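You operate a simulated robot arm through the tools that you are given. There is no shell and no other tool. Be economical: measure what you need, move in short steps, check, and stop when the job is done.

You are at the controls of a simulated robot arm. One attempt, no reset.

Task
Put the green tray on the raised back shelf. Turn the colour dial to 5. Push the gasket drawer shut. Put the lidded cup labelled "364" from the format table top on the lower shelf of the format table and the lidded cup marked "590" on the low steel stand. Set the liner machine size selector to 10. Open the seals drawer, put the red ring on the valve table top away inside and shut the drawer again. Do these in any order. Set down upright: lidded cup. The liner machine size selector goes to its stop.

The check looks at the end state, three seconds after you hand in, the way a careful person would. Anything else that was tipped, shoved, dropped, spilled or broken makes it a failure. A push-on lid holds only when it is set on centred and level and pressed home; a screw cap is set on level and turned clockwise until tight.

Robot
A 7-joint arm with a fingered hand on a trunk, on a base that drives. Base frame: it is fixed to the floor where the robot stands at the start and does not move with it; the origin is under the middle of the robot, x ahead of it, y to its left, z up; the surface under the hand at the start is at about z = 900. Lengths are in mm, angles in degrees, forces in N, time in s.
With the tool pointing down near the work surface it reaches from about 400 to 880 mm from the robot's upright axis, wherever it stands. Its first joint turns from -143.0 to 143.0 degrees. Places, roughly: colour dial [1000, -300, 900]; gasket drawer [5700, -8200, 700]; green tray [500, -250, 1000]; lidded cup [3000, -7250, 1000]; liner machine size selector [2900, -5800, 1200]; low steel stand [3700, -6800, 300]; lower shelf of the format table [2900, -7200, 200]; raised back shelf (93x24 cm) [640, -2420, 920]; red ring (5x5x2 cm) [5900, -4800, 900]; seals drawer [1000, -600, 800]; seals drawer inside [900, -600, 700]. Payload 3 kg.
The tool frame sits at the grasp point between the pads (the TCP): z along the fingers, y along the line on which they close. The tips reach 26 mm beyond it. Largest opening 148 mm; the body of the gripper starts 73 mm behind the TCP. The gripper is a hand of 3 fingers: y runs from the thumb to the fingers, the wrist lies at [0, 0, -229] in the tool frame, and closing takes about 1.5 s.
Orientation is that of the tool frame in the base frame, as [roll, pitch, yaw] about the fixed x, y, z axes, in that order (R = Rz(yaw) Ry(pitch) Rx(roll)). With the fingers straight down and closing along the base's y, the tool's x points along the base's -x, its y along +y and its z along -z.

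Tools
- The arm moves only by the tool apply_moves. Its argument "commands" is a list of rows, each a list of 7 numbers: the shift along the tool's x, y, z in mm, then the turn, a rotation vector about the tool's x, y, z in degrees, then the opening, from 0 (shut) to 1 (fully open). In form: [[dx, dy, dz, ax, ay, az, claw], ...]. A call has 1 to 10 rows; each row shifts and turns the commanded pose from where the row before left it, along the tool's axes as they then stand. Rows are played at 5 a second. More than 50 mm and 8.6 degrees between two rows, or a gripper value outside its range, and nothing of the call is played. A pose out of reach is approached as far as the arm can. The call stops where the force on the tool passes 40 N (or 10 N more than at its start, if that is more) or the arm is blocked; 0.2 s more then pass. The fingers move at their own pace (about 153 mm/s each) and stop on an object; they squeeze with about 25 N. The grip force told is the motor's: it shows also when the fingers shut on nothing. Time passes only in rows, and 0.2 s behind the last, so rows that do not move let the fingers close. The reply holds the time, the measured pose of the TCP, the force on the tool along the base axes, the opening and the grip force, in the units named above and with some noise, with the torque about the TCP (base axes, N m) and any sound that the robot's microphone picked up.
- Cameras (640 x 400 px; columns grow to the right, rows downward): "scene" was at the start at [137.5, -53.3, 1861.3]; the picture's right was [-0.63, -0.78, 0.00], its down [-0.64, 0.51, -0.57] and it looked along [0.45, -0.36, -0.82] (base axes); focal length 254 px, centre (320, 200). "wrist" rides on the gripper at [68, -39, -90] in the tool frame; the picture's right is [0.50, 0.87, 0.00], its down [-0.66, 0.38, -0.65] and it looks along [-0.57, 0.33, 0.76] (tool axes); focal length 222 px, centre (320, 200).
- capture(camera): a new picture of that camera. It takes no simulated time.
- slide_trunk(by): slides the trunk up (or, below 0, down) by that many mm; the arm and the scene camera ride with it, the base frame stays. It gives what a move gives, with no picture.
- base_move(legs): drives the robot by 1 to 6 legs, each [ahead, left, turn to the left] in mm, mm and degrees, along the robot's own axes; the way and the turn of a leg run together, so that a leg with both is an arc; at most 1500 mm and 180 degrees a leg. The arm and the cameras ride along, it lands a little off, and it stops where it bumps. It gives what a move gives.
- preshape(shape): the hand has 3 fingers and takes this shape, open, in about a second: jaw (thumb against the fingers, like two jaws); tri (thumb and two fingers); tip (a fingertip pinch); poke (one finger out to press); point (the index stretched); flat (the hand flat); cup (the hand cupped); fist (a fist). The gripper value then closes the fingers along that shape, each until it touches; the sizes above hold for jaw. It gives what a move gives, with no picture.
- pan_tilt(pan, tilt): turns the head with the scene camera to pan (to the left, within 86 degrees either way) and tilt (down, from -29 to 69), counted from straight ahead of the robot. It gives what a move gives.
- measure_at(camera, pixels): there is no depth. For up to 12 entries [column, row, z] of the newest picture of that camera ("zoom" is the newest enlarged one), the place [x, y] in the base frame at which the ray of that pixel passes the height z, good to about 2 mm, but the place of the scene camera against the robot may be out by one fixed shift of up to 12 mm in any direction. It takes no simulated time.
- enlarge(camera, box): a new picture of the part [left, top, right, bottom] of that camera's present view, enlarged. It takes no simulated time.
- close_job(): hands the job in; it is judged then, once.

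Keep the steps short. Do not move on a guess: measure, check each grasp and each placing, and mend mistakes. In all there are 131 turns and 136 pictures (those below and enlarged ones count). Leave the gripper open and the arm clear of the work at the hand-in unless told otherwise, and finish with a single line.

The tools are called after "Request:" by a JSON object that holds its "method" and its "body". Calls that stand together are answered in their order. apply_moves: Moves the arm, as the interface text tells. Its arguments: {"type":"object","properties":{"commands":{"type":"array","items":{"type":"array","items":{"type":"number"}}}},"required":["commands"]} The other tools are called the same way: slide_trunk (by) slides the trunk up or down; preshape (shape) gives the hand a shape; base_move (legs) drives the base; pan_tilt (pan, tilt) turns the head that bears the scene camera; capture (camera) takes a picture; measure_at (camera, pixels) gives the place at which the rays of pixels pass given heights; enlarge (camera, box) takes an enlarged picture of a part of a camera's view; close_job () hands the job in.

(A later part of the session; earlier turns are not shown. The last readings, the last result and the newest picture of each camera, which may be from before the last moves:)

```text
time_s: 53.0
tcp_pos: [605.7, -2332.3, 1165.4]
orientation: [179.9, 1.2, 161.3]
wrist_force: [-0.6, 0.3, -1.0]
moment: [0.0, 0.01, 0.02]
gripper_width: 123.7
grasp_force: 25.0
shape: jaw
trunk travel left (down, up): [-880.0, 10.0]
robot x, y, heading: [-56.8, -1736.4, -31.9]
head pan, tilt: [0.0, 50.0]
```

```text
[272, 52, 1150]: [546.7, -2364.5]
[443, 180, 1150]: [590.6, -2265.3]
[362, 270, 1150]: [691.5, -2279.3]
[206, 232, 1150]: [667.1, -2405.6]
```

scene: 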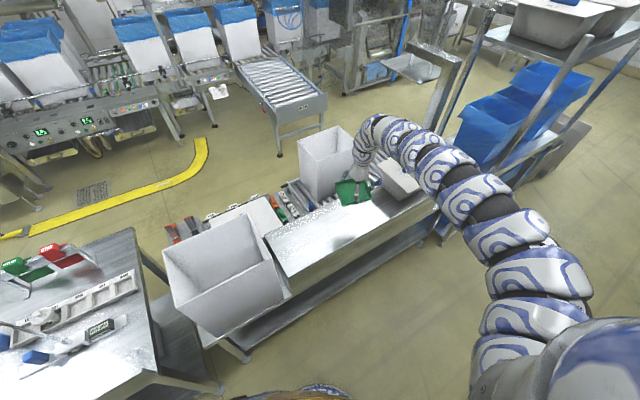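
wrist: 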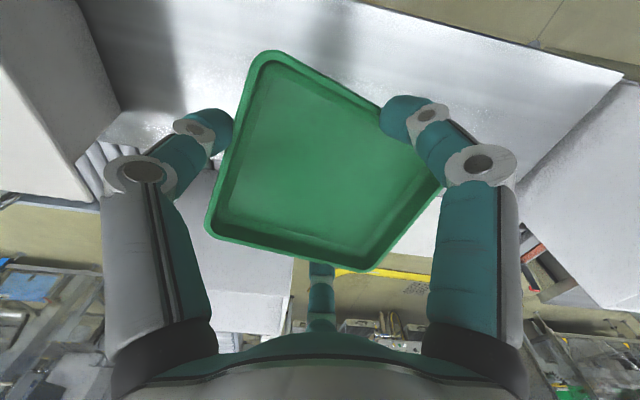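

Tray centre (624,-2329) spans x 547–691, inside the shelf (520–760) and clear of bin and box. Lowering with the trunk 190, then gently by arm.

Request:
{"method": "slide_trunk", "body": {"by": -190}}

Request:
{"method": "apply_moves", "body": {"commands": [[0, 0, 8, 0, 0, 0, 0.4], [0, 0, 5, 0, 0, 0, 0.4], [0, 0, 4, 0, 0, 0, 0.4]]}}

Request:
{"method": "capture", "body": {"camera": "wrist"}}

```text
time_s: 55.0
tcp_pos: [606.2, -2332.8, 976.5]
orientation: [179.9, 1.2, 161.1]
wrist_force: [-0.5, -0.7, -0.3]
moment: [0.01, 0.02, -0.02]
gripper_width: 123.4
grasp_force: 24.5
shape: jaw
trunk travel left (down, up): [-690.0, 200.0]
robot x, y, heading: [-52.8, -1739.3, -31.8]
head pan, tilt: [0.0, 50.0]
```

```text
time_s: 55.8
tcp_pos: [608.2, -2333.6, 965.7]
orientation: [-179.7, 1.6, 161.2]
wrist_force: [-1.4, 0.4, 29.4]
moment: [1.2, 1.18, -0.24]
gripper_width: 119.3
grasp_force: 25.0
shape: jaw
trunk travel left (down, up): [-690.0, 200.0]
robot x, y, heading: [-56.0, -1739.6, -32.0]
head pan, tilt: [0.0, 50.0]
stopped in row 3: the force on the tool passed its limit at 44 N (the readings are from after the stop); the commanded pose is now the measured one
```

```text
98 pictures are left
```

wrist: 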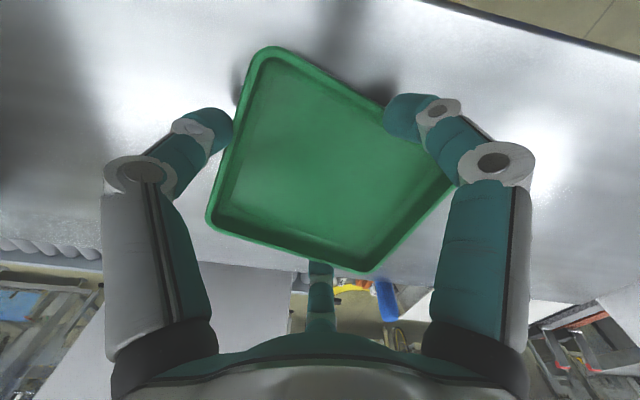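

The tray is touching the shelf. I relieve 3 mm, open, and lift away.

Request:
{"method": "apply_moves", "body": {"commands": [[0, 0, -3, 0, 0, 0, 0.8], [0, 0, 0, 0, 0, 0, 0.9], [0, 0, 0, 0, 0, 0, 1], [0, 0, 0, 0, 0, 0, 1], [0, 0, 0, 0, 0, 0, 1]]}}

Request:
{"method": "slide_trunk", "body": {"by": 190}}

Request:
{"method": "capture", "body": {"camera": "wrist"}}

Request:
{"method": "enlarge", "body": {"camera": "scene", "box": [240, 100, 460, 290]}}

```text
time_s: 57.0
tcp_pos: [609.7, -2334.0, 965.1]
orientation: [-180.0, 1.3, 161.3]
wrist_force: [0.7, 0.4, -0.3]
moment: [-0.01, 0.01, 0.03]
gripper_width: 147.9
grasp_force: 0.1
shape: jaw
trunk travel left (down, up): [-690.0, 200.0]
robot x, y, heading: [-53.4, -1738.2, -31.6]
head pan, tilt: [0.0, 50.0]
```

```text
time_s: 59.1
tcp_pos: [607.6, -2334.2, 1156.1]
orientation: [-180.0, 1.4, 161.2]
wrist_force: [0.5, 0.1, -0.4]
moment: [-0.02, 0.01, 0.01]
gripper_width: 147.9
grasp_force: 0.1
shape: jaw
trunk travel left (down, up): [-880.0, 10.0]
robot x, y, heading: [-54.9, -1736.9, -32.0]
head pan, tilt: [0.0, 50.0]
```

```text
97 pictures are left
```

wrist: 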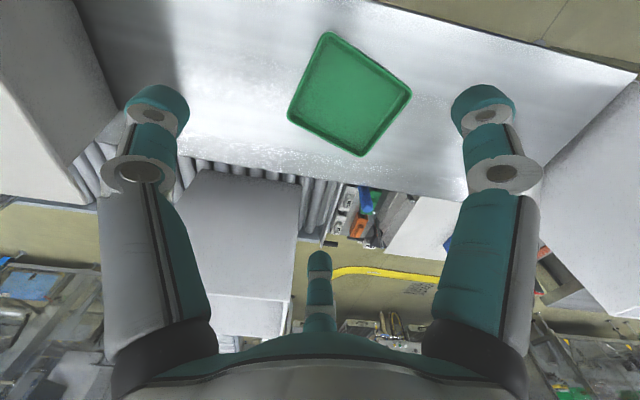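

```text
2.11 times, centred on (350, 195) of scene
```

zoom: 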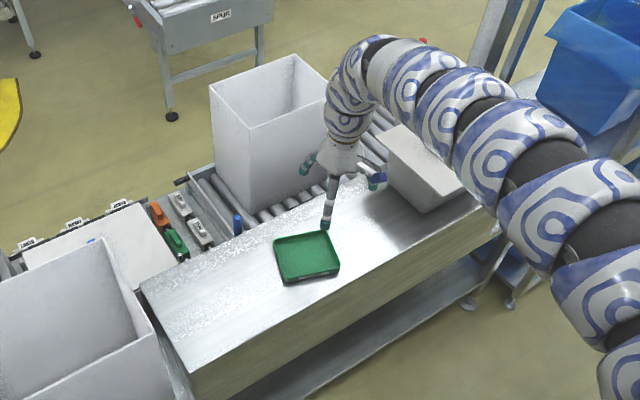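

The tray stands well on the shelf. Next I go down the aisle toward the selector and cups: turn back right, drive ~2500 mm and look.

Request:
{"method": "base_move", "body": {"legs": [[0, 0, -54], [1300, 0, 0], [1200, 0, 0], [0, 0, 45]]}}

Request:
{"method": "pan_tilt", "body": {"pan": 0, "tilt": 28}}

Request:
{"method": "capture", "body": {"camera": "scene"}}

```text
time_s: 75.6
tcp_pos: [670.6, -4900.0, 1155.2]
orientation: [-179.8, 1.2, 151.3]
wrist_force: [-0.1, -0.4, 0.0]
moment: [0.05, 0.0, -0.03]
gripper_width: 147.9
grasp_force: 0.0
shape: jaw
trunk travel left (down, up): [-880.0, 10.0]
robot x, y, heading: [120.3, -4201.6, -41.8]
head pan, tilt: [0.0, 50.0]
```

```text
time_s: 76.5
tcp_pos: [671.6, -4899.9, 1155.7]
orientation: [-179.9, 1.2, 151.2]
wrist_force: [0.0, -0.3, -0.8]
moment: [-0.03, 0.03, 0.05]
gripper_width: 147.6
grasp_force: 0.1
shape: jaw
trunk travel left (down, up): [-880.0, 10.0]
robot x, y, heading: [118.6, -4198.8, -42.1]
head pan, tilt: [0.0, 28.0]
```

```text
95 pictures are left
```

scene: 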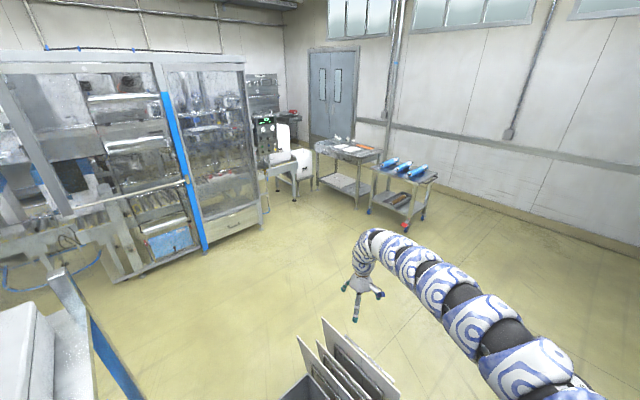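

Ahead: machine with green display at (266,125), format table at (350,160), white stand near (295,165). A rack with panels stands close in front at (340,365). I enlarge and measure it.

Request:
{"method": "enlarge", "body": {"camera": "scene", "box": [230, 90, 450, 230]}}

Request:
{"method": "measure_at", "body": {"camera": "scene", "pixels": [[323, 320, 800], [400, 385, 800], [297, 340, 800], [400, 385, 400], [323, 320, 400], [280, 398, 300], [204, 253, 0], [70, 270, 0]]}}

Request:
{"method": "pan_tilt", "body": {"pan": 0, "tilt": 62}}

Request:
{"method": "capture", "body": {"camera": "scene"}}

```text
2.86 times, centred on (340, 160) of scene
```

zoom: 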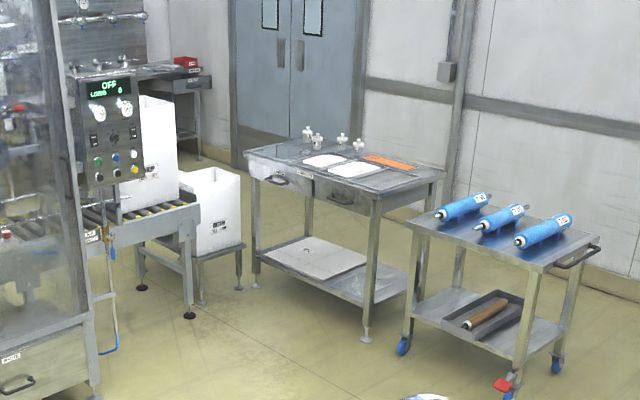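

```text
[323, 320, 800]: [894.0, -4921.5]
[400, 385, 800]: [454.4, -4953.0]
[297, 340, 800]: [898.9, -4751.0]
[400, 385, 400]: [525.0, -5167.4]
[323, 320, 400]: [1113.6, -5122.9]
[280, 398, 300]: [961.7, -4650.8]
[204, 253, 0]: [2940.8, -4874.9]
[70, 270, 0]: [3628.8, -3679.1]
```

```text
time_s: 77.5
tcp_pos: [670.8, -4900.6, 1155.4]
orientation: [-179.9, 1.4, 151.3]
wrist_force: [0.0, 0.4, -0.7]
moment: [0.01, 0.0, -0.01]
gripper_width: 148.1
grasp_force: 0.2
shape: jaw
trunk travel left (down, up): [-880.0, 10.0]
robot x, y, heading: [122.3, -4198.1, -41.7]
head pan, tilt: [0.0, 62.0]
```

```text
93 pictures are left
```

scene: 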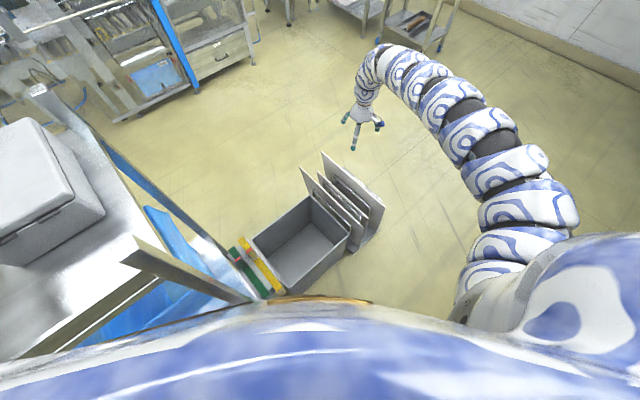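

A floor bin with panels stands ahead-left. I measure its footprint on the floor.

Request:
{"method": "measure_at", "body": {"camera": "scene", "pixels": [[348, 272, 0], [365, 248, 0], [384, 205, 300], [325, 155, 500], [290, 293, 300], [384, 205, 500]]}}

```text
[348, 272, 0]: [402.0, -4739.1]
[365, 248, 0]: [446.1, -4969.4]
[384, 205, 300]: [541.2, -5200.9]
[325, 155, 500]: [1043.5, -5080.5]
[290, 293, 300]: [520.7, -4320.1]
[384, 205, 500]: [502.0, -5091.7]
```

The bin spans x 400–1000, y -4320…-5100. I turn to -90°, sidestep right, drive past it, then turn to face +x and advance toward the machine.

Request:
{"method": "base_move", "body": {"legs": [[0, 0, -48], [0, -250, 0], [1500, 0, 0], [0, 0, 90], [1400, 0, 0]]}}

Request:
{"method": "pan_tilt", "body": {"pan": -15, "tilt": 35}}

Request:
{"method": "capture", "body": {"camera": "scene"}}

```text
time_s: 98.9
tcp_pos: [2119.0, -5888.5, 1155.0]
orientation: [-179.9, 1.4, -167.5]
wrist_force: [0.5, 0.6, 0.3]
moment: [-0.01, 0.02, 0.01]
gripper_width: 148.1
grasp_force: 0.0
shape: jaw
trunk travel left (down, up): [-880.0, 10.0]
robot x, y, heading: [1243.5, -5723.0, -0.8]
head pan, tilt: [0.0, 62.0]
```

```text
time_s: 99.8
tcp_pos: [2119.2, -5889.0, 1156.1]
orientation: [-179.8, 1.3, -167.6]
wrist_force: [0.5, 0.8, 0.6]
moment: [0.0, 0.0, 0.01]
gripper_width: 147.6
grasp_force: 0.0
shape: jaw
trunk travel left (down, up): [-880.0, 10.0]
robot x, y, heading: [1245.8, -5720.6, -0.6]
head pan, tilt: [-15.0, 35.0]
```

```text
92 pictures are left
```

scene: 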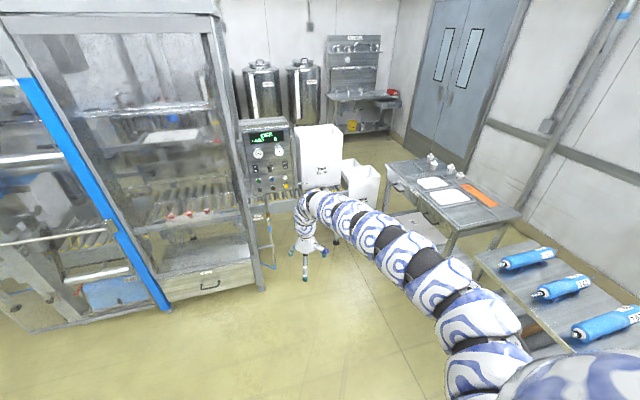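

I enlarge the control panel at (268,155) and the format table.

Request:
{"method": "enlarge", "body": {"camera": "scene", "box": [225, 105, 315, 205]}}

Request:
{"method": "enlarge", "body": {"camera": "scene", "box": [330, 140, 530, 260]}}

Request:
{"method": "measure_at", "body": {"camera": "scene", "pixels": [[268, 170, 1200], [258, 153, 1280], [262, 285, 0], [386, 178, 870], [521, 211, 870], [453, 245, 870], [430, 163, 920], [452, 172, 920], [475, 255, 870]]}}

```text
4.00 times, centred on (270, 155) of scene
```

zoom: 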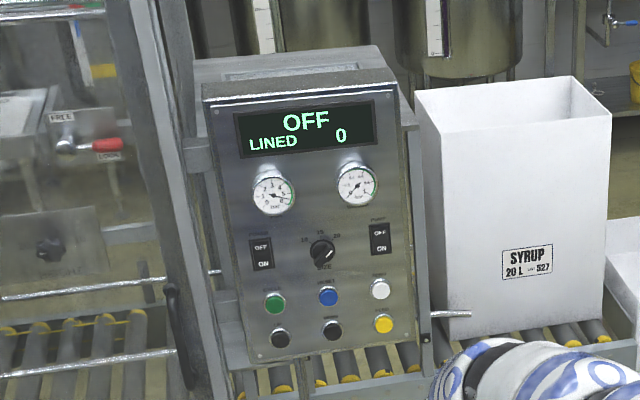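

```text
3.20 times, centred on (430, 200) of scene
```

zoom: 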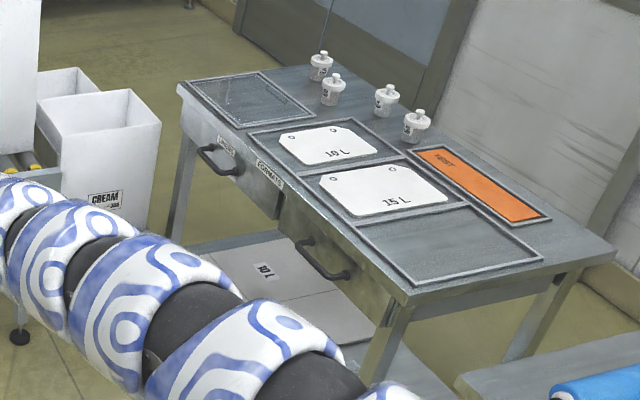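

```text
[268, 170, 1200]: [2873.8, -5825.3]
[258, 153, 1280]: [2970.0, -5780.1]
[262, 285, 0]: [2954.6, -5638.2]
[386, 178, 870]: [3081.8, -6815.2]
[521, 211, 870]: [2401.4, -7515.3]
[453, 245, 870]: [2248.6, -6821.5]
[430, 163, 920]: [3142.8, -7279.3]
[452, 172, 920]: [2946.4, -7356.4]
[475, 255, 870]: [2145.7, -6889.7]
```

The SIZE selector is a bar knob on the upright panel, now pointing at 20 (10 is to the left). I turn the hand to point along +x with the wrist staying in place.

Request:
{"method": "apply_moves", "body": {"commands": [[-33.8, 0, -2.5, 0, -8.5, 0, 0.6], [-33.8, 0, -2.5, 0, -8.5, 0, 0.6], [-33.8, 0, -2.5, 0, -8.5, 0, 0.6], [-33.8, 0, -2.5, 0, -8.5, 0, 0.6], [-33.8, 0, -2.5, 0, -8.5, 0, 0.6], [-33.8, 0, -2.5, 0, -8.5, 0, 0.6], [-33.8, 0, -2.5, 0, -8.5, 0, 0.6], [-33.8, 0, -2.5, 0, -8.5, 0, 0.6], [-33.8, 0, -2.5, 0, -8.5, 0, 0.6], [-33.8, 0, -2.5, 0, -8.5, 0, 0.6]]}}

Request:
{"method": "slide_trunk", "body": {"by": -180}}

Request:
{"method": "capture", "body": {"camera": "wrist"}}

```text
time_s: 102.0
tcp_pos: [2337.1, -5840.7, 1368.9]
orientation: [-178.3, 86.5, -166.0]
wrist_force: [1.1, -0.4, 0.0]
moment: [0.03, 0.02, 0.01]
gripper_width: 88.6
grasp_force: 0.1
shape: jaw
trunk travel left (down, up): [-880.0, 10.0]
robot x, y, heading: [1242.9, -5720.1, -0.5]
head pan, tilt: [-15.0, 35.0]
```

```text
time_s: 104.0
tcp_pos: [2337.5, -5842.1, 1186.4]
orientation: [-179.1, 86.4, -166.7]
wrist_force: [0.3, -0.2, 0.1]
moment: [0.0, 0.02, 0.0]
gripper_width: 88.6
grasp_force: 0.1
shape: jaw
trunk travel left (down, up): [-700.0, 190.0]
robot x, y, heading: [1243.3, -5724.8, -0.7]
head pan, tilt: [-15.0, 35.0]
```

```text
89 pictures are left
```

wrist: 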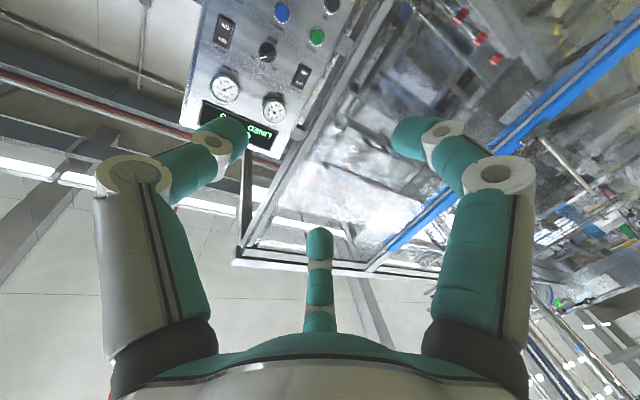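

Wrist image is upside down here; the knob is at (267,52). I take its ray from both cameras to triangulate.

Request:
{"method": "measure_at", "body": {"camera": "wrist", "pixels": [[267, 53, 1150], [267, 53, 1200], [267, 53, 1250], [284, 12, 1150], [221, 90, 1250], [273, 108, 1250]]}}

Request:
{"method": "measure_at", "body": {"camera": "scene", "pixels": [[270.5, 168, 1150], [270.5, 168, 1200], [270.5, 168, 1250], [258, 152, 1250], [279, 150, 1250], [272, 178, 1150]]}}

```text
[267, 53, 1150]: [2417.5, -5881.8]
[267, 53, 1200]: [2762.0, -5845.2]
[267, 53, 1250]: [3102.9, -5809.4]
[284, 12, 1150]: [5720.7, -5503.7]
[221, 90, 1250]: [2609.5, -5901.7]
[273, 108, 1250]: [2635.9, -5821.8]
```

```text
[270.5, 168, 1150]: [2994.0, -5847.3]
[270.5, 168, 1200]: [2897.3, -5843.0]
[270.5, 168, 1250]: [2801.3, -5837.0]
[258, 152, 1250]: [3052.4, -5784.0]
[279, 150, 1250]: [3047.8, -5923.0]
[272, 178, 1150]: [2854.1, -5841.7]
```

Knob is near (2867,-5836,1215) on an upright panel. I straighten the hand to point exactly along +x, raise 28 mm and drive 390 mm ahead.

Request:
{"method": "apply_moves", "body": {"commands": [[0, 0, 0, 4.4, 0, 0, 0.6], [0, 0, 0, 4.4, 0, 0, 0.6], [0, 0, 0, 4.3, -1.8, 0, 0.6], [0, 0, 0, 0, -1.8, 0, 0.6]]}}

Request:
{"method": "slide_trunk", "body": {"by": 28}}

Request:
{"method": "base_move", "body": {"legs": [[390, 0, 0.6]]}}

Request:
{"method": "capture", "body": {"camera": "wrist"}}

Request:
{"method": "capture", "body": {"camera": "scene"}}

```text
time_s: 105.0
tcp_pos: [2336.3, -5843.4, 1186.6]
orientation: [-86.5, 89.2, -87.3]
wrist_force: [0.7, -0.2, 0.6]
moment: [-0.02, -0.01, 0.0]
gripper_width: 88.8
grasp_force: 0.1
shape: jaw
trunk travel left (down, up): [-700.0, 190.0]
robot x, y, heading: [1245.6, -5721.0, -0.9]
head pan, tilt: [-15.0, 35.0]
```

```text
time_s: 105.7
tcp_pos: [2336.8, -5842.5, 1215.2]
orientation: [-87.4, 89.2, -88.3]
wrist_force: [0.6, -0.4, -0.3]
moment: [-0.02, -0.02, 0.03]
gripper_width: 88.7
grasp_force: 0.0
shape: jaw
trunk travel left (down, up): [-728.0, 162.0]
robot x, y, heading: [1246.4, -5722.3, -0.7]
head pan, tilt: [-15.0, 35.0]
```

```text
time_s: 108.2
tcp_pos: [2726.7, -5843.5, 1214.2]
orientation: [-89.3, 89.2, -89.8]
wrist_force: [0.1, 0.0, 0.4]
moment: [0.01, -0.02, 0.0]
gripper_width: 88.8
grasp_force: 0.1
shape: jaw
trunk travel left (down, up): [-728.0, 162.0]
robot x, y, heading: [1636.1, -5727.0, -0.7]
head pan, tilt: [-15.0, 35.0]
```

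```text
88 pictures are left
```

wrist: 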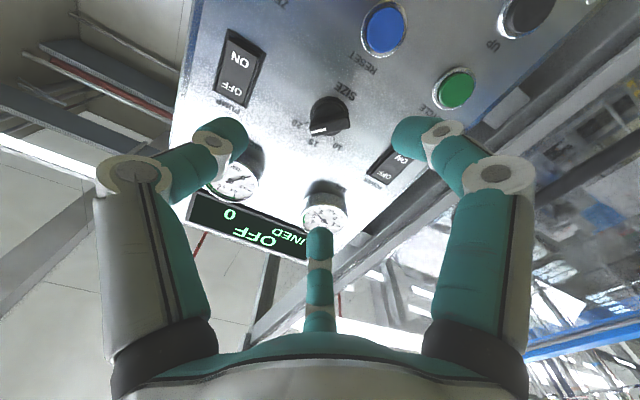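

```text
87 pictures are left
```

scene: 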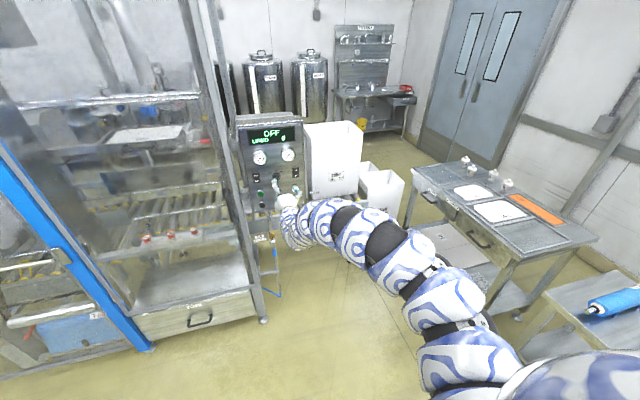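

I enlarge the knob at (330,118) in the wrist view.

Request:
{"method": "enlarge", "body": {"camera": "wrist", "box": [270, 70, 390, 160]}}

Request:
{"method": "measure_at", "body": {"camera": "wrist", "pixels": [[330, 116, 1190], [330, 116, 1215], [330, 116, 1240], [240, 48, 1160], [384, 28, 1130]]}}

```text
4.44 times, centred on (330, 115) of wrist
```

zoom: 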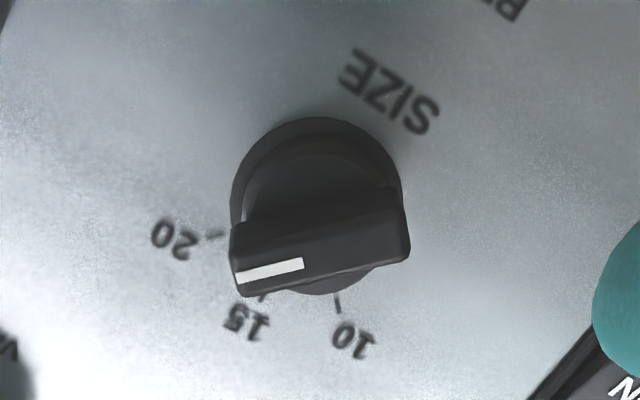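

```text
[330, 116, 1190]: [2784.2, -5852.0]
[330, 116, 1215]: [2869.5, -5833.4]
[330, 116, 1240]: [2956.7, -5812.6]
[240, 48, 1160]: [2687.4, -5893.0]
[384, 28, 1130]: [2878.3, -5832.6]
```

The knob is a bar pointing at 20; 10 lies 90° counter-clockwise. I move to about x=2797 on its axis and turn the hand +45° so the fingers close across the bar.

Request:
{"method": "apply_moves", "body": {"commands": [[-1, 6, 35, 0, 0, 0, 0.4], [-1, 5, 35, 0, 0, 0, 0.4], [0, 0, 0, 0, 0, 7.5, 0.4], [0, 0, 0, 0, 0, 7.5, 0.4], [0, 0, 0, 0, 0, 7.5, 0.4], [0, 0, 0, 0, 0, 7.5, 0.4], [0, 0, 0, 0, 0, 7.5, 0.4], [0, 0, 0, 0, 0, 7.5, 0.4]]}}

Request:
{"method": "capture", "body": {"camera": "wrist"}}

```text
time_s: 110.0
tcp_pos: [2794.2, -5833.9, 1217.5]
orientation: [89.9, 45.7, 89.5]
wrist_force: [-0.8, -0.3, 0.3]
moment: [-0.01, -0.02, 0.0]
gripper_width: 59.3
grasp_force: 0.1
shape: jaw
trunk travel left (down, up): [-728.0, 162.0]
robot x, y, heading: [1631.9, -5729.9, -0.5]
head pan, tilt: [-15.0, 35.0]
```

```text
85 pictures are left
```

wrist: 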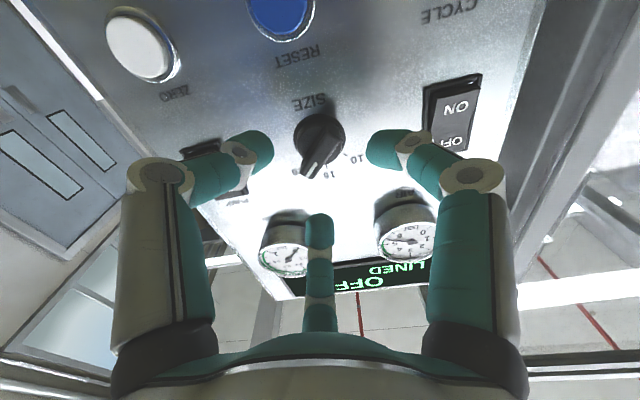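

The knob sits on the hand axis. I advance 48 mm and close on the bar.

Request:
{"method": "apply_moves", "body": {"commands": [[0, 0, 20, 0, 0, 0, 0.4], [0, 0, 16, 0, 0, 0, 0.4], [0, 0, 12, 0, 0, 0, 0.4], [0, 0, 0, 0, 0, 0, 0.2], [0, 0, 0, 0, 0, 0, 0.05], [0, 0, 0, 0, 0, 0, 0.0], [0, 0, 0, 0, 0, 0, 0.0]]}}

Request:
{"method": "capture", "body": {"camera": "wrist"}}

```text
time_s: 111.6
tcp_pos: [2823.6, -5834.8, 1218.9]
orientation: [89.9, 45.9, 89.5]
wrist_force: [-0.5, 7.7, -1.7]
moment: [0.06, 0.21, 0.49]
gripper_width: 8.9
grasp_force: 25.5
shape: jaw
out of reach, approached as far as the arm can: row 2, 3
trunk travel left (down, up): [-728.0, 162.0]
robot x, y, heading: [1633.7, -5727.4, -0.6]
head pan, tilt: [-15.0, 35.0]
```

```text
84 pictures are left
```

wrist: 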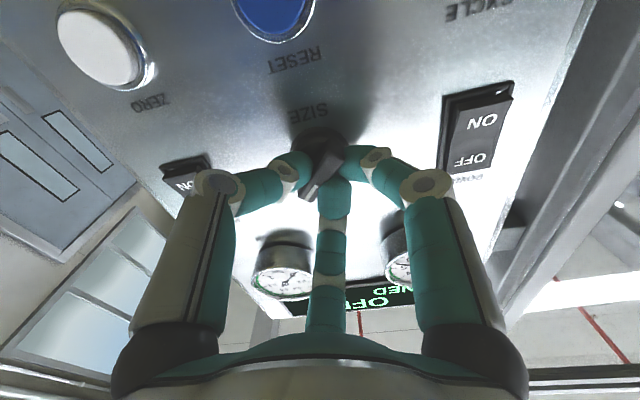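

The fingers meet the bar, but only its front, because the arm ran out of reach. I open, drive 15 mm ahead, and close again.

Request:
{"method": "apply_moves", "body": {"commands": [[0, 0, 0, 0, 0, 0, 0.3], [0, 0, 0, 0, 0, 0, 0.3], [0, 0, 0, 0, 0, 0, 0.3]]}}

Request:
{"method": "base_move", "body": {"legs": [[17, 0, 0]]}}

Request:
{"method": "apply_moves", "body": {"commands": [[0, 0, 0, 0, 0, 0, 0.1], [0, 0, 0, 0, 0, 0, 0], [0, 0, 0, 0, 0, 0, 0], [0, 0, 0, 0, 0, 0, 0]]}}

Request:
{"method": "capture", "body": {"camera": "wrist"}}

```text
time_s: 112.4
tcp_pos: [2824.3, -5839.2, 1219.0]
orientation: [89.8, 45.8, 89.3]
wrist_force: [0.2, 0.1, -0.5]
moment: [0.02, 0.02, 0.03]
gripper_width: 44.2
grasp_force: 0.1
shape: jaw
trunk travel left (down, up): [-728.0, 162.0]
robot x, y, heading: [1637.3, -5727.5, -0.7]
head pan, tilt: [-15.0, 35.0]
```

```text
time_s: 113.3
tcp_pos: [2837.0, -5837.9, 1221.2]
orientation: [89.8, 45.8, 89.3]
wrist_force: [-12.1, 0.3, 0.9]
moment: [-0.03, -0.02, 0.03]
gripper_width: 45.4
grasp_force: 0.1
shape: jaw
trunk travel left (down, up): [-728.0, 162.0]
robot x, y, heading: [1649.8, -5728.7, -0.6]
head pan, tilt: [-15.0, 35.0]
stopped in leg 1: the force on the tool passed its limit at 64 N (the readings are from after the stop); the commanded pose is now the measured one
```

```text
time_s: 114.3
tcp_pos: [2837.9, -5836.9, 1219.1]
orientation: [89.9, 45.9, 89.4]
wrist_force: [-4.8, 4.2, -0.6]
moment: [-0.02, 0.17, 0.22]
gripper_width: 34.6
grasp_force: 25.1
shape: jaw
trunk travel left (down, up): [-728.0, 162.0]
robot x, y, heading: [1649.6, -5724.4, -0.6]
head pan, tilt: [-15.0, 35.0]
```

```text
83 pictures are left
```

wrist: 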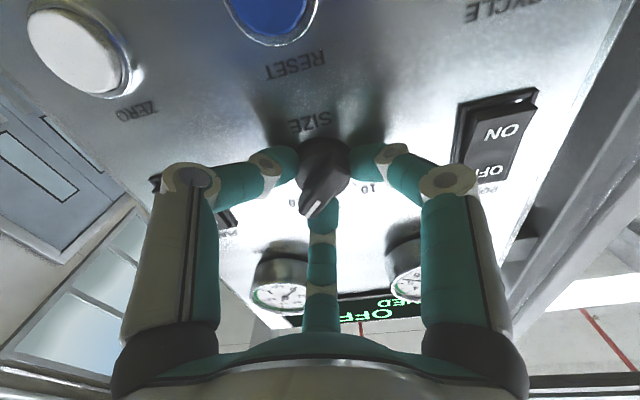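

Now the three fingers hold the knob's round skirt (34.6 mm). I turn it counter-clockwise 48° and check.

Request:
{"method": "apply_moves", "body": {"commands": [[0, 0, -1, 0, 0, -8, 0], [0, 0, 0, 0, 0, -8, 0], [0, 0, 0, 0, 0, -8, 0], [0, 0, 0, 0, 0, -8, 0], [0, 0, 0, 0, 0, -8, 0], [0, 0, 0, 0, 0, -8, 0]]}}

Request:
{"method": "capture", "body": {"camera": "wrist"}}

```text
time_s: 115.7
tcp_pos: [2837.7, -5834.8, 1218.1]
orientation: [-89.3, 86.0, -89.9]
wrist_force: [3.7, 12.5, 0.6]
moment: [0.02, 0.0, 0.23]
gripper_width: 32.5
grasp_force: 24.9
shape: jaw
trunk travel left (down, up): [-728.0, 162.0]
robot x, y, heading: [1649.9, -5727.6, -0.4]
head pan, tilt: [-15.0, 35.0]
```

```text
82 pictures are left
```

wrist: 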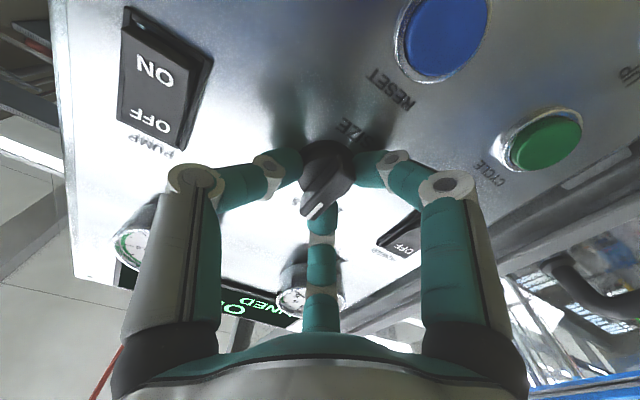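

The bar turned along with the hand. I turn on by another 48°, to the stop.

Request:
{"method": "apply_moves", "body": {"commands": [[0, 0, 0, 0, 0, -8, 0], [0, 0, 0, 0, 0, -8, 0], [0, 0, 0, 0, 0, -8, 0], [0, 0, 0, 0, 0, -8, 0], [0, 0, 0, 0, 0, -8, 0], [0, 0, 0, 0, 0, -8, 0], [0, 0, 0, 0, 0, -5, 0]]}}

Request:
{"method": "capture", "body": {"camera": "wrist"}}

```text
time_s: 117.3
tcp_pos: [2837.5, -5835.0, 1217.8]
orientation: [-90.0, 33.0, -90.6]
wrist_force: [3.3, 15.5, -2.5]
moment: [0.01, 0.0, 0.35]
gripper_width: 32.0
grasp_force: 25.0
shape: jaw
trunk travel left (down, up): [-728.0, 162.0]
robot x, y, heading: [1650.5, -5724.4, -0.5]
head pan, tilt: [-15.0, 35.0]
```

```text
81 pictures are left
```

wrist: 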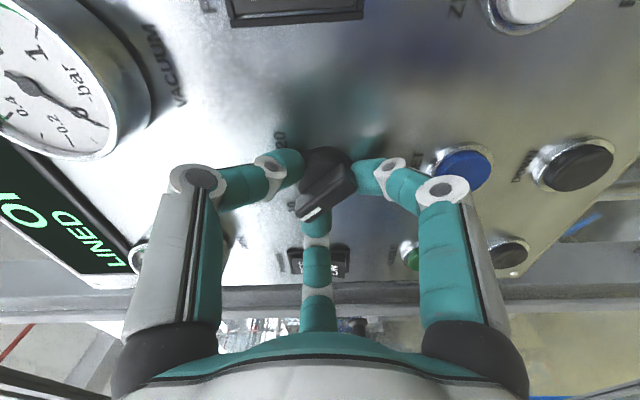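

The bar slipped slightly against the fingers at the end, which suggests the stop. I open, back off and check the reading.

Request:
{"method": "apply_moves", "body": {"commands": [[0, 0, 0, 0, 0, 0, 0.3], [0, 0, 0, 0, 0, 0, 0.3], [0, 0, -20, 0, 0, 0, 0.3], [0, 0, -35, 0, 0, 0, 0.6], [0, 0, -35, 0, 0, 0, 0.6]]}}

Request:
{"method": "enlarge", "body": {"camera": "wrist", "box": [240, 70, 400, 190]}}

```text
time_s: 118.7
tcp_pos: [2750.0, -5902.6, 1219.7]
orientation: [-89.9, 32.9, -94.2]
wrist_force: [0.0, 0.9, 0.1]
moment: [0.01, 0.01, -0.08]
gripper_width: 88.8
grasp_force: 0.0
shape: jaw
trunk travel left (down, up): [-728.0, 162.0]
robot x, y, heading: [1649.2, -5726.5, -0.8]
head pan, tilt: [-15.0, 35.0]
stopped in row 5: the arm was blocked; the commanded pose is now the measured one
```

```text
3.33 times, centred on (320, 130) of wrist
```

zoom: 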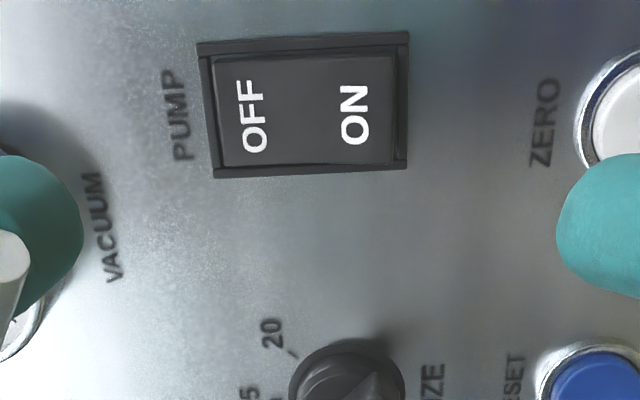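

The arm drifted sideways and was blocked; I take both views to see what's happening.

Request:
{"method": "capture", "body": {"camera": "wrist"}}

Request:
{"method": "capture", "body": {"camera": "scene"}}

```text
79 pictures are left
```

wrist: 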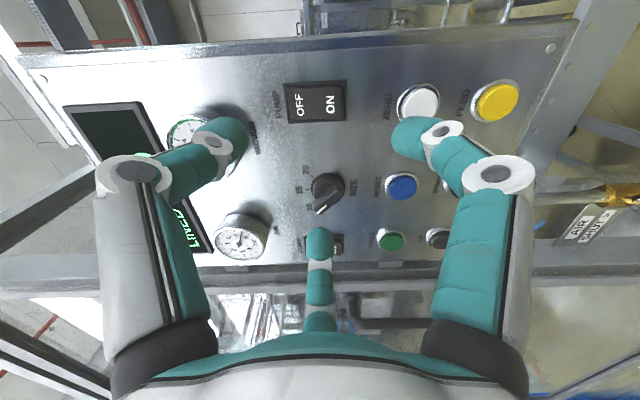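

```text
78 pictures are left
```

scene: 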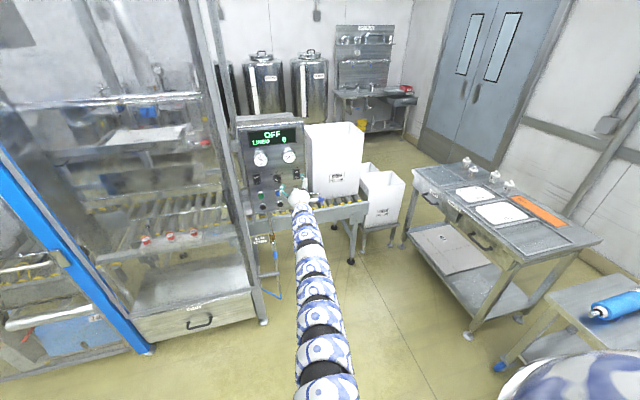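

Request:
{"method": "enlarge", "body": {"camera": "wrist", "box": [280, 150, 370, 225]}}

Request:
{"method": "base_move", "body": {"legs": [[-300, 0, 0]]}}

```text
5.33 times, centred on (325, 188) of wrist
```

zoom: 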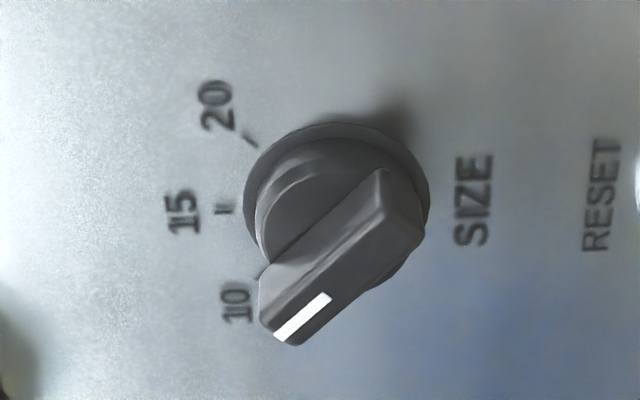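

```text
time_s: 120.7
tcp_pos: [2446.0, -5903.6, 1219.1]
orientation: [-89.9, 33.1, -94.4]
wrist_force: [0.5, -0.6, -0.6]
moment: [0.03, -0.02, -0.01]
gripper_width: 89.0
grasp_force: 0.0
shape: jaw
trunk travel left (down, up): [-728.0, 162.0]
robot x, y, heading: [1348.9, -5721.6, -1.0]
head pan, tilt: [-15.0, 35.0]
```

The selector reads 10. Next the cups: I pan to the format table and enlarge.

Request:
{"method": "pan_tilt", "body": {"pan": -38, "tilt": 35}}

Request:
{"method": "capture", "body": {"camera": "scene"}}

Request:
{"method": "enlarge", "body": {"camera": "scene", "box": [230, 120, 420, 240]}}

```text
time_s: 121.6
tcp_pos: [2446.3, -5903.4, 1219.0]
orientation: [-89.8, 33.1, -94.5]
wrist_force: [0.7, 0.6, -0.3]
moment: [0.01, -0.05, -0.01]
gripper_width: 88.7
grasp_force: 0.2
shape: jaw
trunk travel left (down, up): [-728.0, 162.0]
robot x, y, heading: [1345.6, -5721.3, -0.7]
head pan, tilt: [-38.0, 35.0]
```

```text
76 pictures are left
```

scene: 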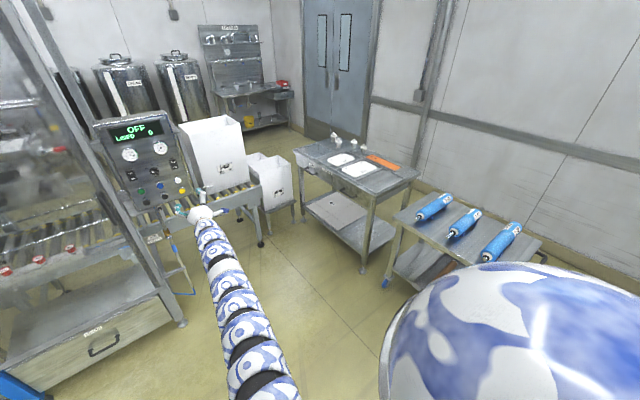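

```text
3.33 times, centred on (325, 180) of scene
```

zoom: 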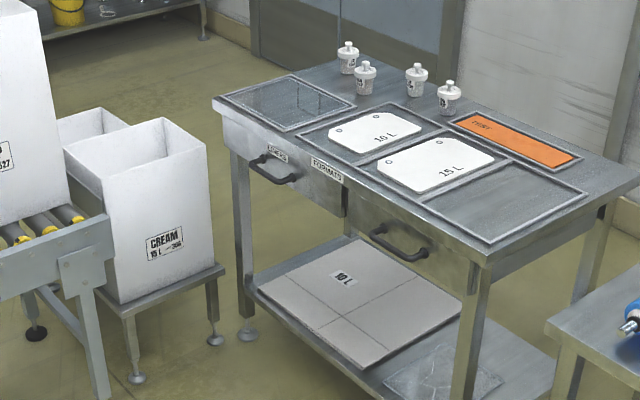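

Request:
{"method": "measure_at", "body": {"camera": "scene", "pixels": [[303, 220.5, 0], [363, 270, 0], [292.5, 149.5, 900], [375, 193.5, 900], [333, 141.6, 900], [338, 147.6, 900], [353.5, 148.5, 900], [363.4, 153.6, 900], [292, 222.6, 0], [269, 233, 0], [296, 200, 300], [262, 248, 0]]}}

```text
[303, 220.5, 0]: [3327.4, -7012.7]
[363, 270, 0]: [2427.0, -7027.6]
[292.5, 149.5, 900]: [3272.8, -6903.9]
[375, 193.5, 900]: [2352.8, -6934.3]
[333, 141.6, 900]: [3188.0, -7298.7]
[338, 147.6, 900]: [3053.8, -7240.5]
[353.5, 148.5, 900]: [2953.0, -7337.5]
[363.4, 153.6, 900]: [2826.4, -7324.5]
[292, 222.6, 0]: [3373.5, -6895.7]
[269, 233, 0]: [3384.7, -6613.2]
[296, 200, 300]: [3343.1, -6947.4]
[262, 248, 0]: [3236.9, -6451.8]
```

The table spans about x 2380–3345, y -6950…-7500. I check the wall line and the free floor behind and to the east.

Request:
{"method": "measure_at", "body": {"camera": "scene", "pixels": [[380, 165, 0], [425, 192, 0], [318, 140, 0], [300, 128, 0], [385, 285, 0], [560, 265, 0], [480, 215, 0]]}}

Request:
{"method": "enlarge", "body": {"camera": "scene", "box": [180, 60, 440, 230]}}

```text
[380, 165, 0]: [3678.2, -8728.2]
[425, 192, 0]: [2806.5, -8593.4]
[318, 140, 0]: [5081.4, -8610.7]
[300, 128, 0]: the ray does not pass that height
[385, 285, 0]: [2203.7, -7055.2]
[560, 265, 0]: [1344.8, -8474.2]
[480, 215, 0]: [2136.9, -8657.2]
```

```text
2.35 times, centred on (310, 145) of scene
```

zoom: 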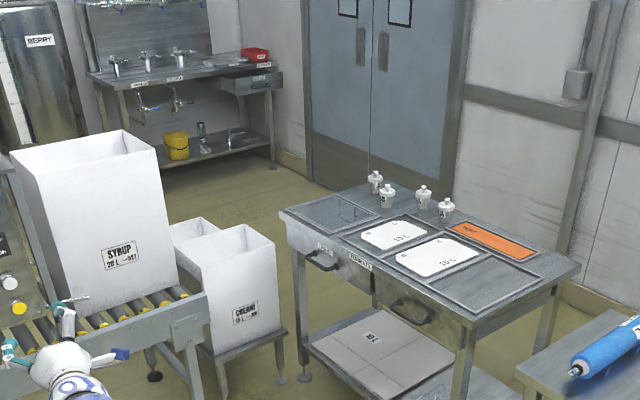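

There is about 1 m behind the table to the wall (y≈-8650). I measure the trolley with blue bottles to route round it.

Request:
{"method": "pan_tilt", "body": {"pan": -70, "tilt": 40}}

Request:
{"method": "capture", "body": {"camera": "scene"}}

```text
time_s: 122.6
tcp_pos: [2446.0, -5902.5, 1218.3]
orientation: [-89.9, 33.1, -94.6]
wrist_force: [-0.2, 1.8, 0.3]
moment: [0.05, -0.01, -0.02]
gripper_width: 88.6
grasp_force: 0.1
shape: jaw
trunk travel left (down, up): [-728.0, 162.0]
robot x, y, heading: [1344.4, -5721.8, -0.9]
head pan, tilt: [-70.0, 40.0]
```

```text
73 pictures are left
```

scene: 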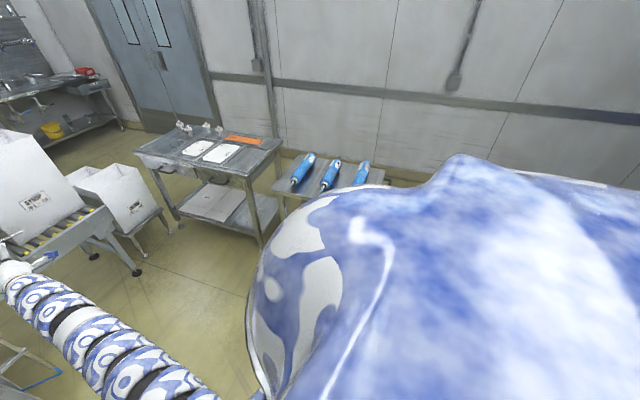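

Request:
{"method": "measure_at", "body": {"camera": "scene", "pixels": [[388, 186, 850], [275, 187, 850], [300, 158, 850], [370, 163, 850], [390, 172, 0], [300, 155, 870], [283, 147, 870], [216, 126, 870]]}}

```text
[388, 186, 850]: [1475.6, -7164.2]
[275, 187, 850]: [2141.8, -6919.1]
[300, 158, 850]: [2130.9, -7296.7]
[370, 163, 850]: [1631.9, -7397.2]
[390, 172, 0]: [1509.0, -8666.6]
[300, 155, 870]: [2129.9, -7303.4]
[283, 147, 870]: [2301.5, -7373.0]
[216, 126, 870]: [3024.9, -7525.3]
```

Trolley spans x 1470–2150. First I undo the hand's twist and then bring it back to pointing down, wrist staying put.

Request:
{"method": "apply_moves", "body": {"commands": [[0, 0, 0, 0, 0, 8.1, 1], [0, 0, 0, 0, 0, 8.1, 1], [0, 0, 0, 0, 0, 8.1, 1], [0, 0, 0, 0, 0, 8.1, 1], [0, 0, 0, 0, 0, 8.1, 1], [0, 0, 0, 0, 0, 8.1, 1], [0, 0, 0, 0, 0, 8.1, 1]]}}

Request:
{"method": "apply_moves", "body": {"commands": [[33.8, 0, -2.5, 0, 8.5, 0, 1], [33.8, 0, -2.5, 0, 8.5, 0, 1], [33.8, 0, -2.5, 0, 8.5, 0, 1], [33.8, 0, -2.5, 0, 8.5, 0, 1], [33.8, 0, -2.5, 0, 8.5, 0, 1], [33.8, 0, -2.5, 0, 8.5, 0, 1], [33.8, 0, -2.5, 0, 8.5, 0, 1], [33.8, 0, -2.5, 0, 8.5, 0, 1], [33.8, 0, -2.5, 0, 8.5, 0, 1], [33.8, 0, -2.5, 0, 8.5, 0, 1]]}}

Request:
{"method": "slide_trunk", "body": {"by": 160}}

Request:
{"method": "base_move", "body": {"legs": [[-420, 0, 0], [0, -1200, 0], [0, -1200, 0]]}}

```text
time_s: 124.2
tcp_pos: [2447.0, -5902.5, 1219.5]
orientation: [-83.8, 89.8, -88.1]
wrist_force: [0.0, 0.0, -0.3]
moment: [-0.02, 0.04, -0.02]
gripper_width: 147.6
grasp_force: 0.0
shape: jaw
trunk travel left (down, up): [-728.0, 162.0]
robot x, y, heading: [1343.9, -5721.9, -0.9]
head pan, tilt: [-70.0, 40.0]
```

```text
time_s: 126.4
tcp_pos: [2234.9, -5886.5, 992.5]
orientation: [-179.9, 4.9, 175.5]
wrist_force: [0.0, 0.3, 0.9]
moment: [0.0, 0.01, 0.03]
gripper_width: 148.3
grasp_force: 0.1
shape: jaw
trunk travel left (down, up): [-728.0, 162.0]
robot x, y, heading: [1344.0, -5725.9, -0.9]
head pan, tilt: [-70.0, 40.0]
```

```text
time_s: 128.2
tcp_pos: [2236.1, -5887.3, 1152.1]
orientation: [-179.8, 5.0, 175.5]
wrist_force: [1.0, 0.4, -0.7]
moment: [-0.03, 0.0, 0.01]
gripper_width: 148.0
grasp_force: 0.1
shape: jaw
trunk travel left (down, up): [-888.0, 2.0]
robot x, y, heading: [1344.8, -5723.1, -1.0]
head pan, tilt: [-70.0, 40.0]
```

```text
time_s: 142.1
tcp_pos: [1771.5, -8297.0, 1150.5]
orientation: [-179.8, 5.1, 173.9]
wrist_force: [0.1, -0.5, -0.3]
moment: [0.0, -0.01, -0.05]
gripper_width: 147.8
grasp_force: 0.1
shape: jaw
trunk travel left (down, up): [-888.0, 2.0]
robot x, y, heading: [880.7, -8108.1, -2.5]
head pan, tilt: [-70.0, 40.0]
```

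Now I drive east behind the table to x≈2950, turn left to face it, and look.

Request:
{"method": "base_move", "body": {"legs": [[0, 0, 2.5], [1050, 0, 0], [1020, 0, 0], [0, 0, 90]]}}

Request:
{"method": "pan_tilt", "body": {"pan": 0, "tilt": 55}}

Request:
{"method": "capture", "body": {"camera": "scene"}}

Request:
{"method": "capture", "body": {"camera": "wrist"}}

```text
time_s: 156.6
tcp_pos: [3167.0, -7223.9, 1151.9]
orientation: [-179.8, 5.1, -96.3]
wrist_force: [-0.1, 0.2, -0.2]
moment: [0.01, -0.04, -0.02]
gripper_width: 148.2
grasp_force: 0.0
shape: jaw
trunk travel left (down, up): [-888.0, 2.0]
robot x, y, heading: [2974.1, -8109.8, 87.2]
head pan, tilt: [-70.0, 40.0]
```

```text
time_s: 158.0
tcp_pos: [3167.1, -7224.1, 1150.9]
orientation: [-179.8, 5.2, -96.4]
wrist_force: [0.5, -0.2, 1.3]
moment: [0.0, 0.0, -0.01]
gripper_width: 148.3
grasp_force: 0.0
shape: jaw
trunk travel left (down, up): [-888.0, 2.0]
robot x, y, heading: [2973.1, -8105.3, 87.4]
head pan, tilt: [0.0, 55.0]
```

```text
72 pictures are left
```

scene: 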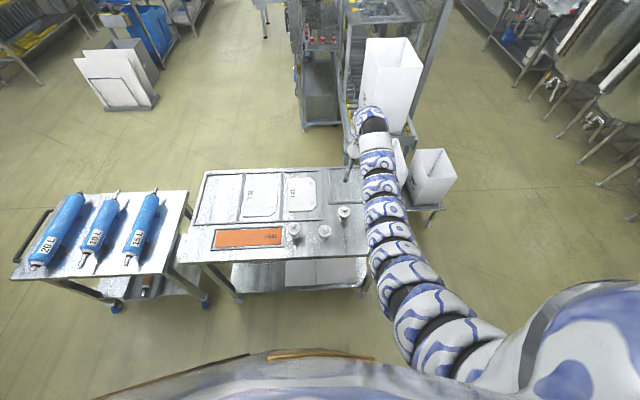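

```text
71 pictures are left
```

wrist: 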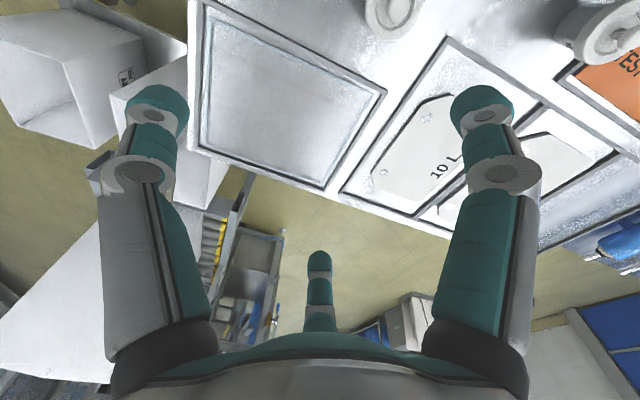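

I enlarge the cups and the low stand.

Request:
{"method": "enlarge", "body": {"camera": "scene", "box": [270, 190, 370, 260]}}

Request:
{"method": "enlarge", "body": {"camera": "scene", "box": [330, 100, 510, 240]}}

Request:
{"method": "measure_at", "body": {"camera": "scene", "pixels": [[294, 240, 870], [324, 240, 870], [344, 220, 870], [442, 205, 300], [430, 226, 0], [179, 262, 870], [370, 255, 870]]}}

```text
5.71 times, centred on (320, 225) of scene
```

zoom: 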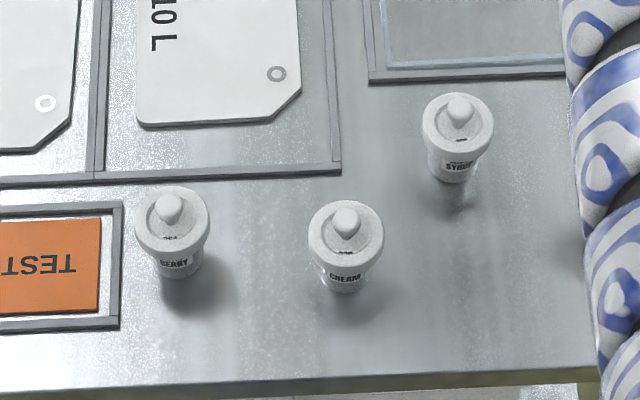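

```text
2.86 times, centred on (420, 170) of scene
```

zoom: 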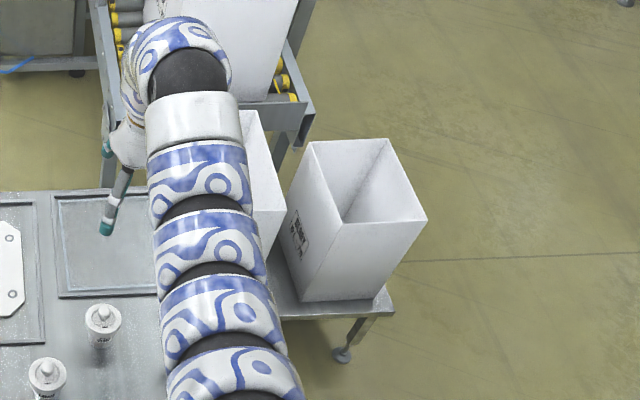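

```text
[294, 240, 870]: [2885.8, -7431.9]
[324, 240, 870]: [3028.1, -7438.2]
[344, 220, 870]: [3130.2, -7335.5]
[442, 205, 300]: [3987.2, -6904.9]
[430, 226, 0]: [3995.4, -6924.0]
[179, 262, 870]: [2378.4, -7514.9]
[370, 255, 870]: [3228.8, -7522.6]
```

Labels are partly readable; I enlarge tighter on the cups.

Request:
{"method": "enlarge", "body": {"camera": "scene", "box": [288, 222, 334, 250]}}

Request:
{"method": "enlarge", "body": {"camera": "scene", "box": [332, 202, 358, 226]}}

```text
13.91 times, centred on (311, 236) of scene
```

zoom: 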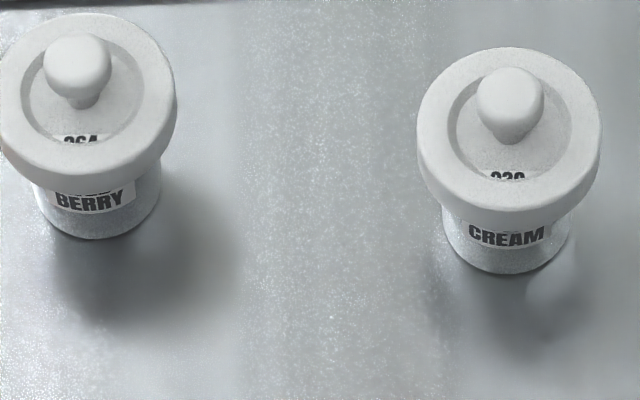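

```text
16.00 times, centred on (345, 214) of scene
```

zoom: 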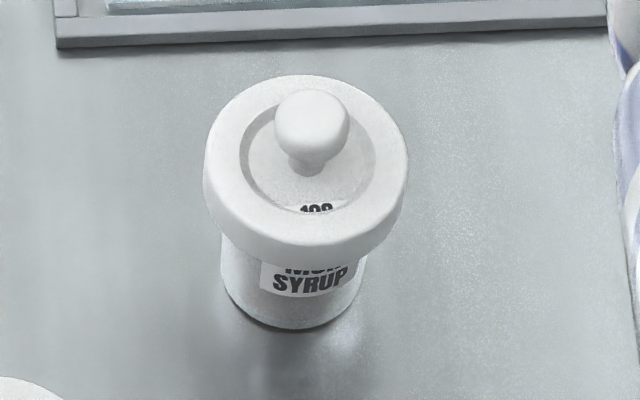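

I need clearer numbers: back the base 150 mm so the wrist camera and scene camera see the cups, including the hidden fourth.

Request:
{"method": "base_move", "body": {"legs": [[-150, 0, 0]]}}

Request:
{"method": "capture", "body": {"camera": "wrist"}}

```text
time_s: 159.4
tcp_pos: [3128.3, -7304.3, 1152.8]
orientation: [-179.7, 5.0, -94.9]
wrist_force: [0.3, -0.3, -0.1]
moment: [0.02, -0.04, 0.01]
gripper_width: 147.8
grasp_force: 0.0
shape: jaw
trunk travel left (down, up): [-888.0, 2.0]
robot x, y, heading: [2958.8, -8191.3, 89.0]
head pan, tilt: [0.0, 55.0]
stopped in leg 1: the robot was blocked; the commanded pose is now the measured one
```

```text
66 pictures are left
```

wrist: 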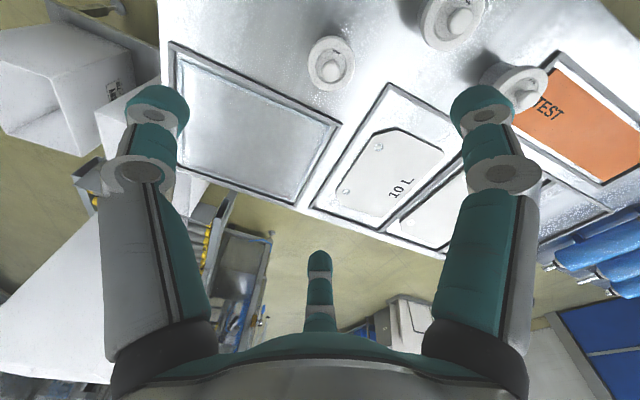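

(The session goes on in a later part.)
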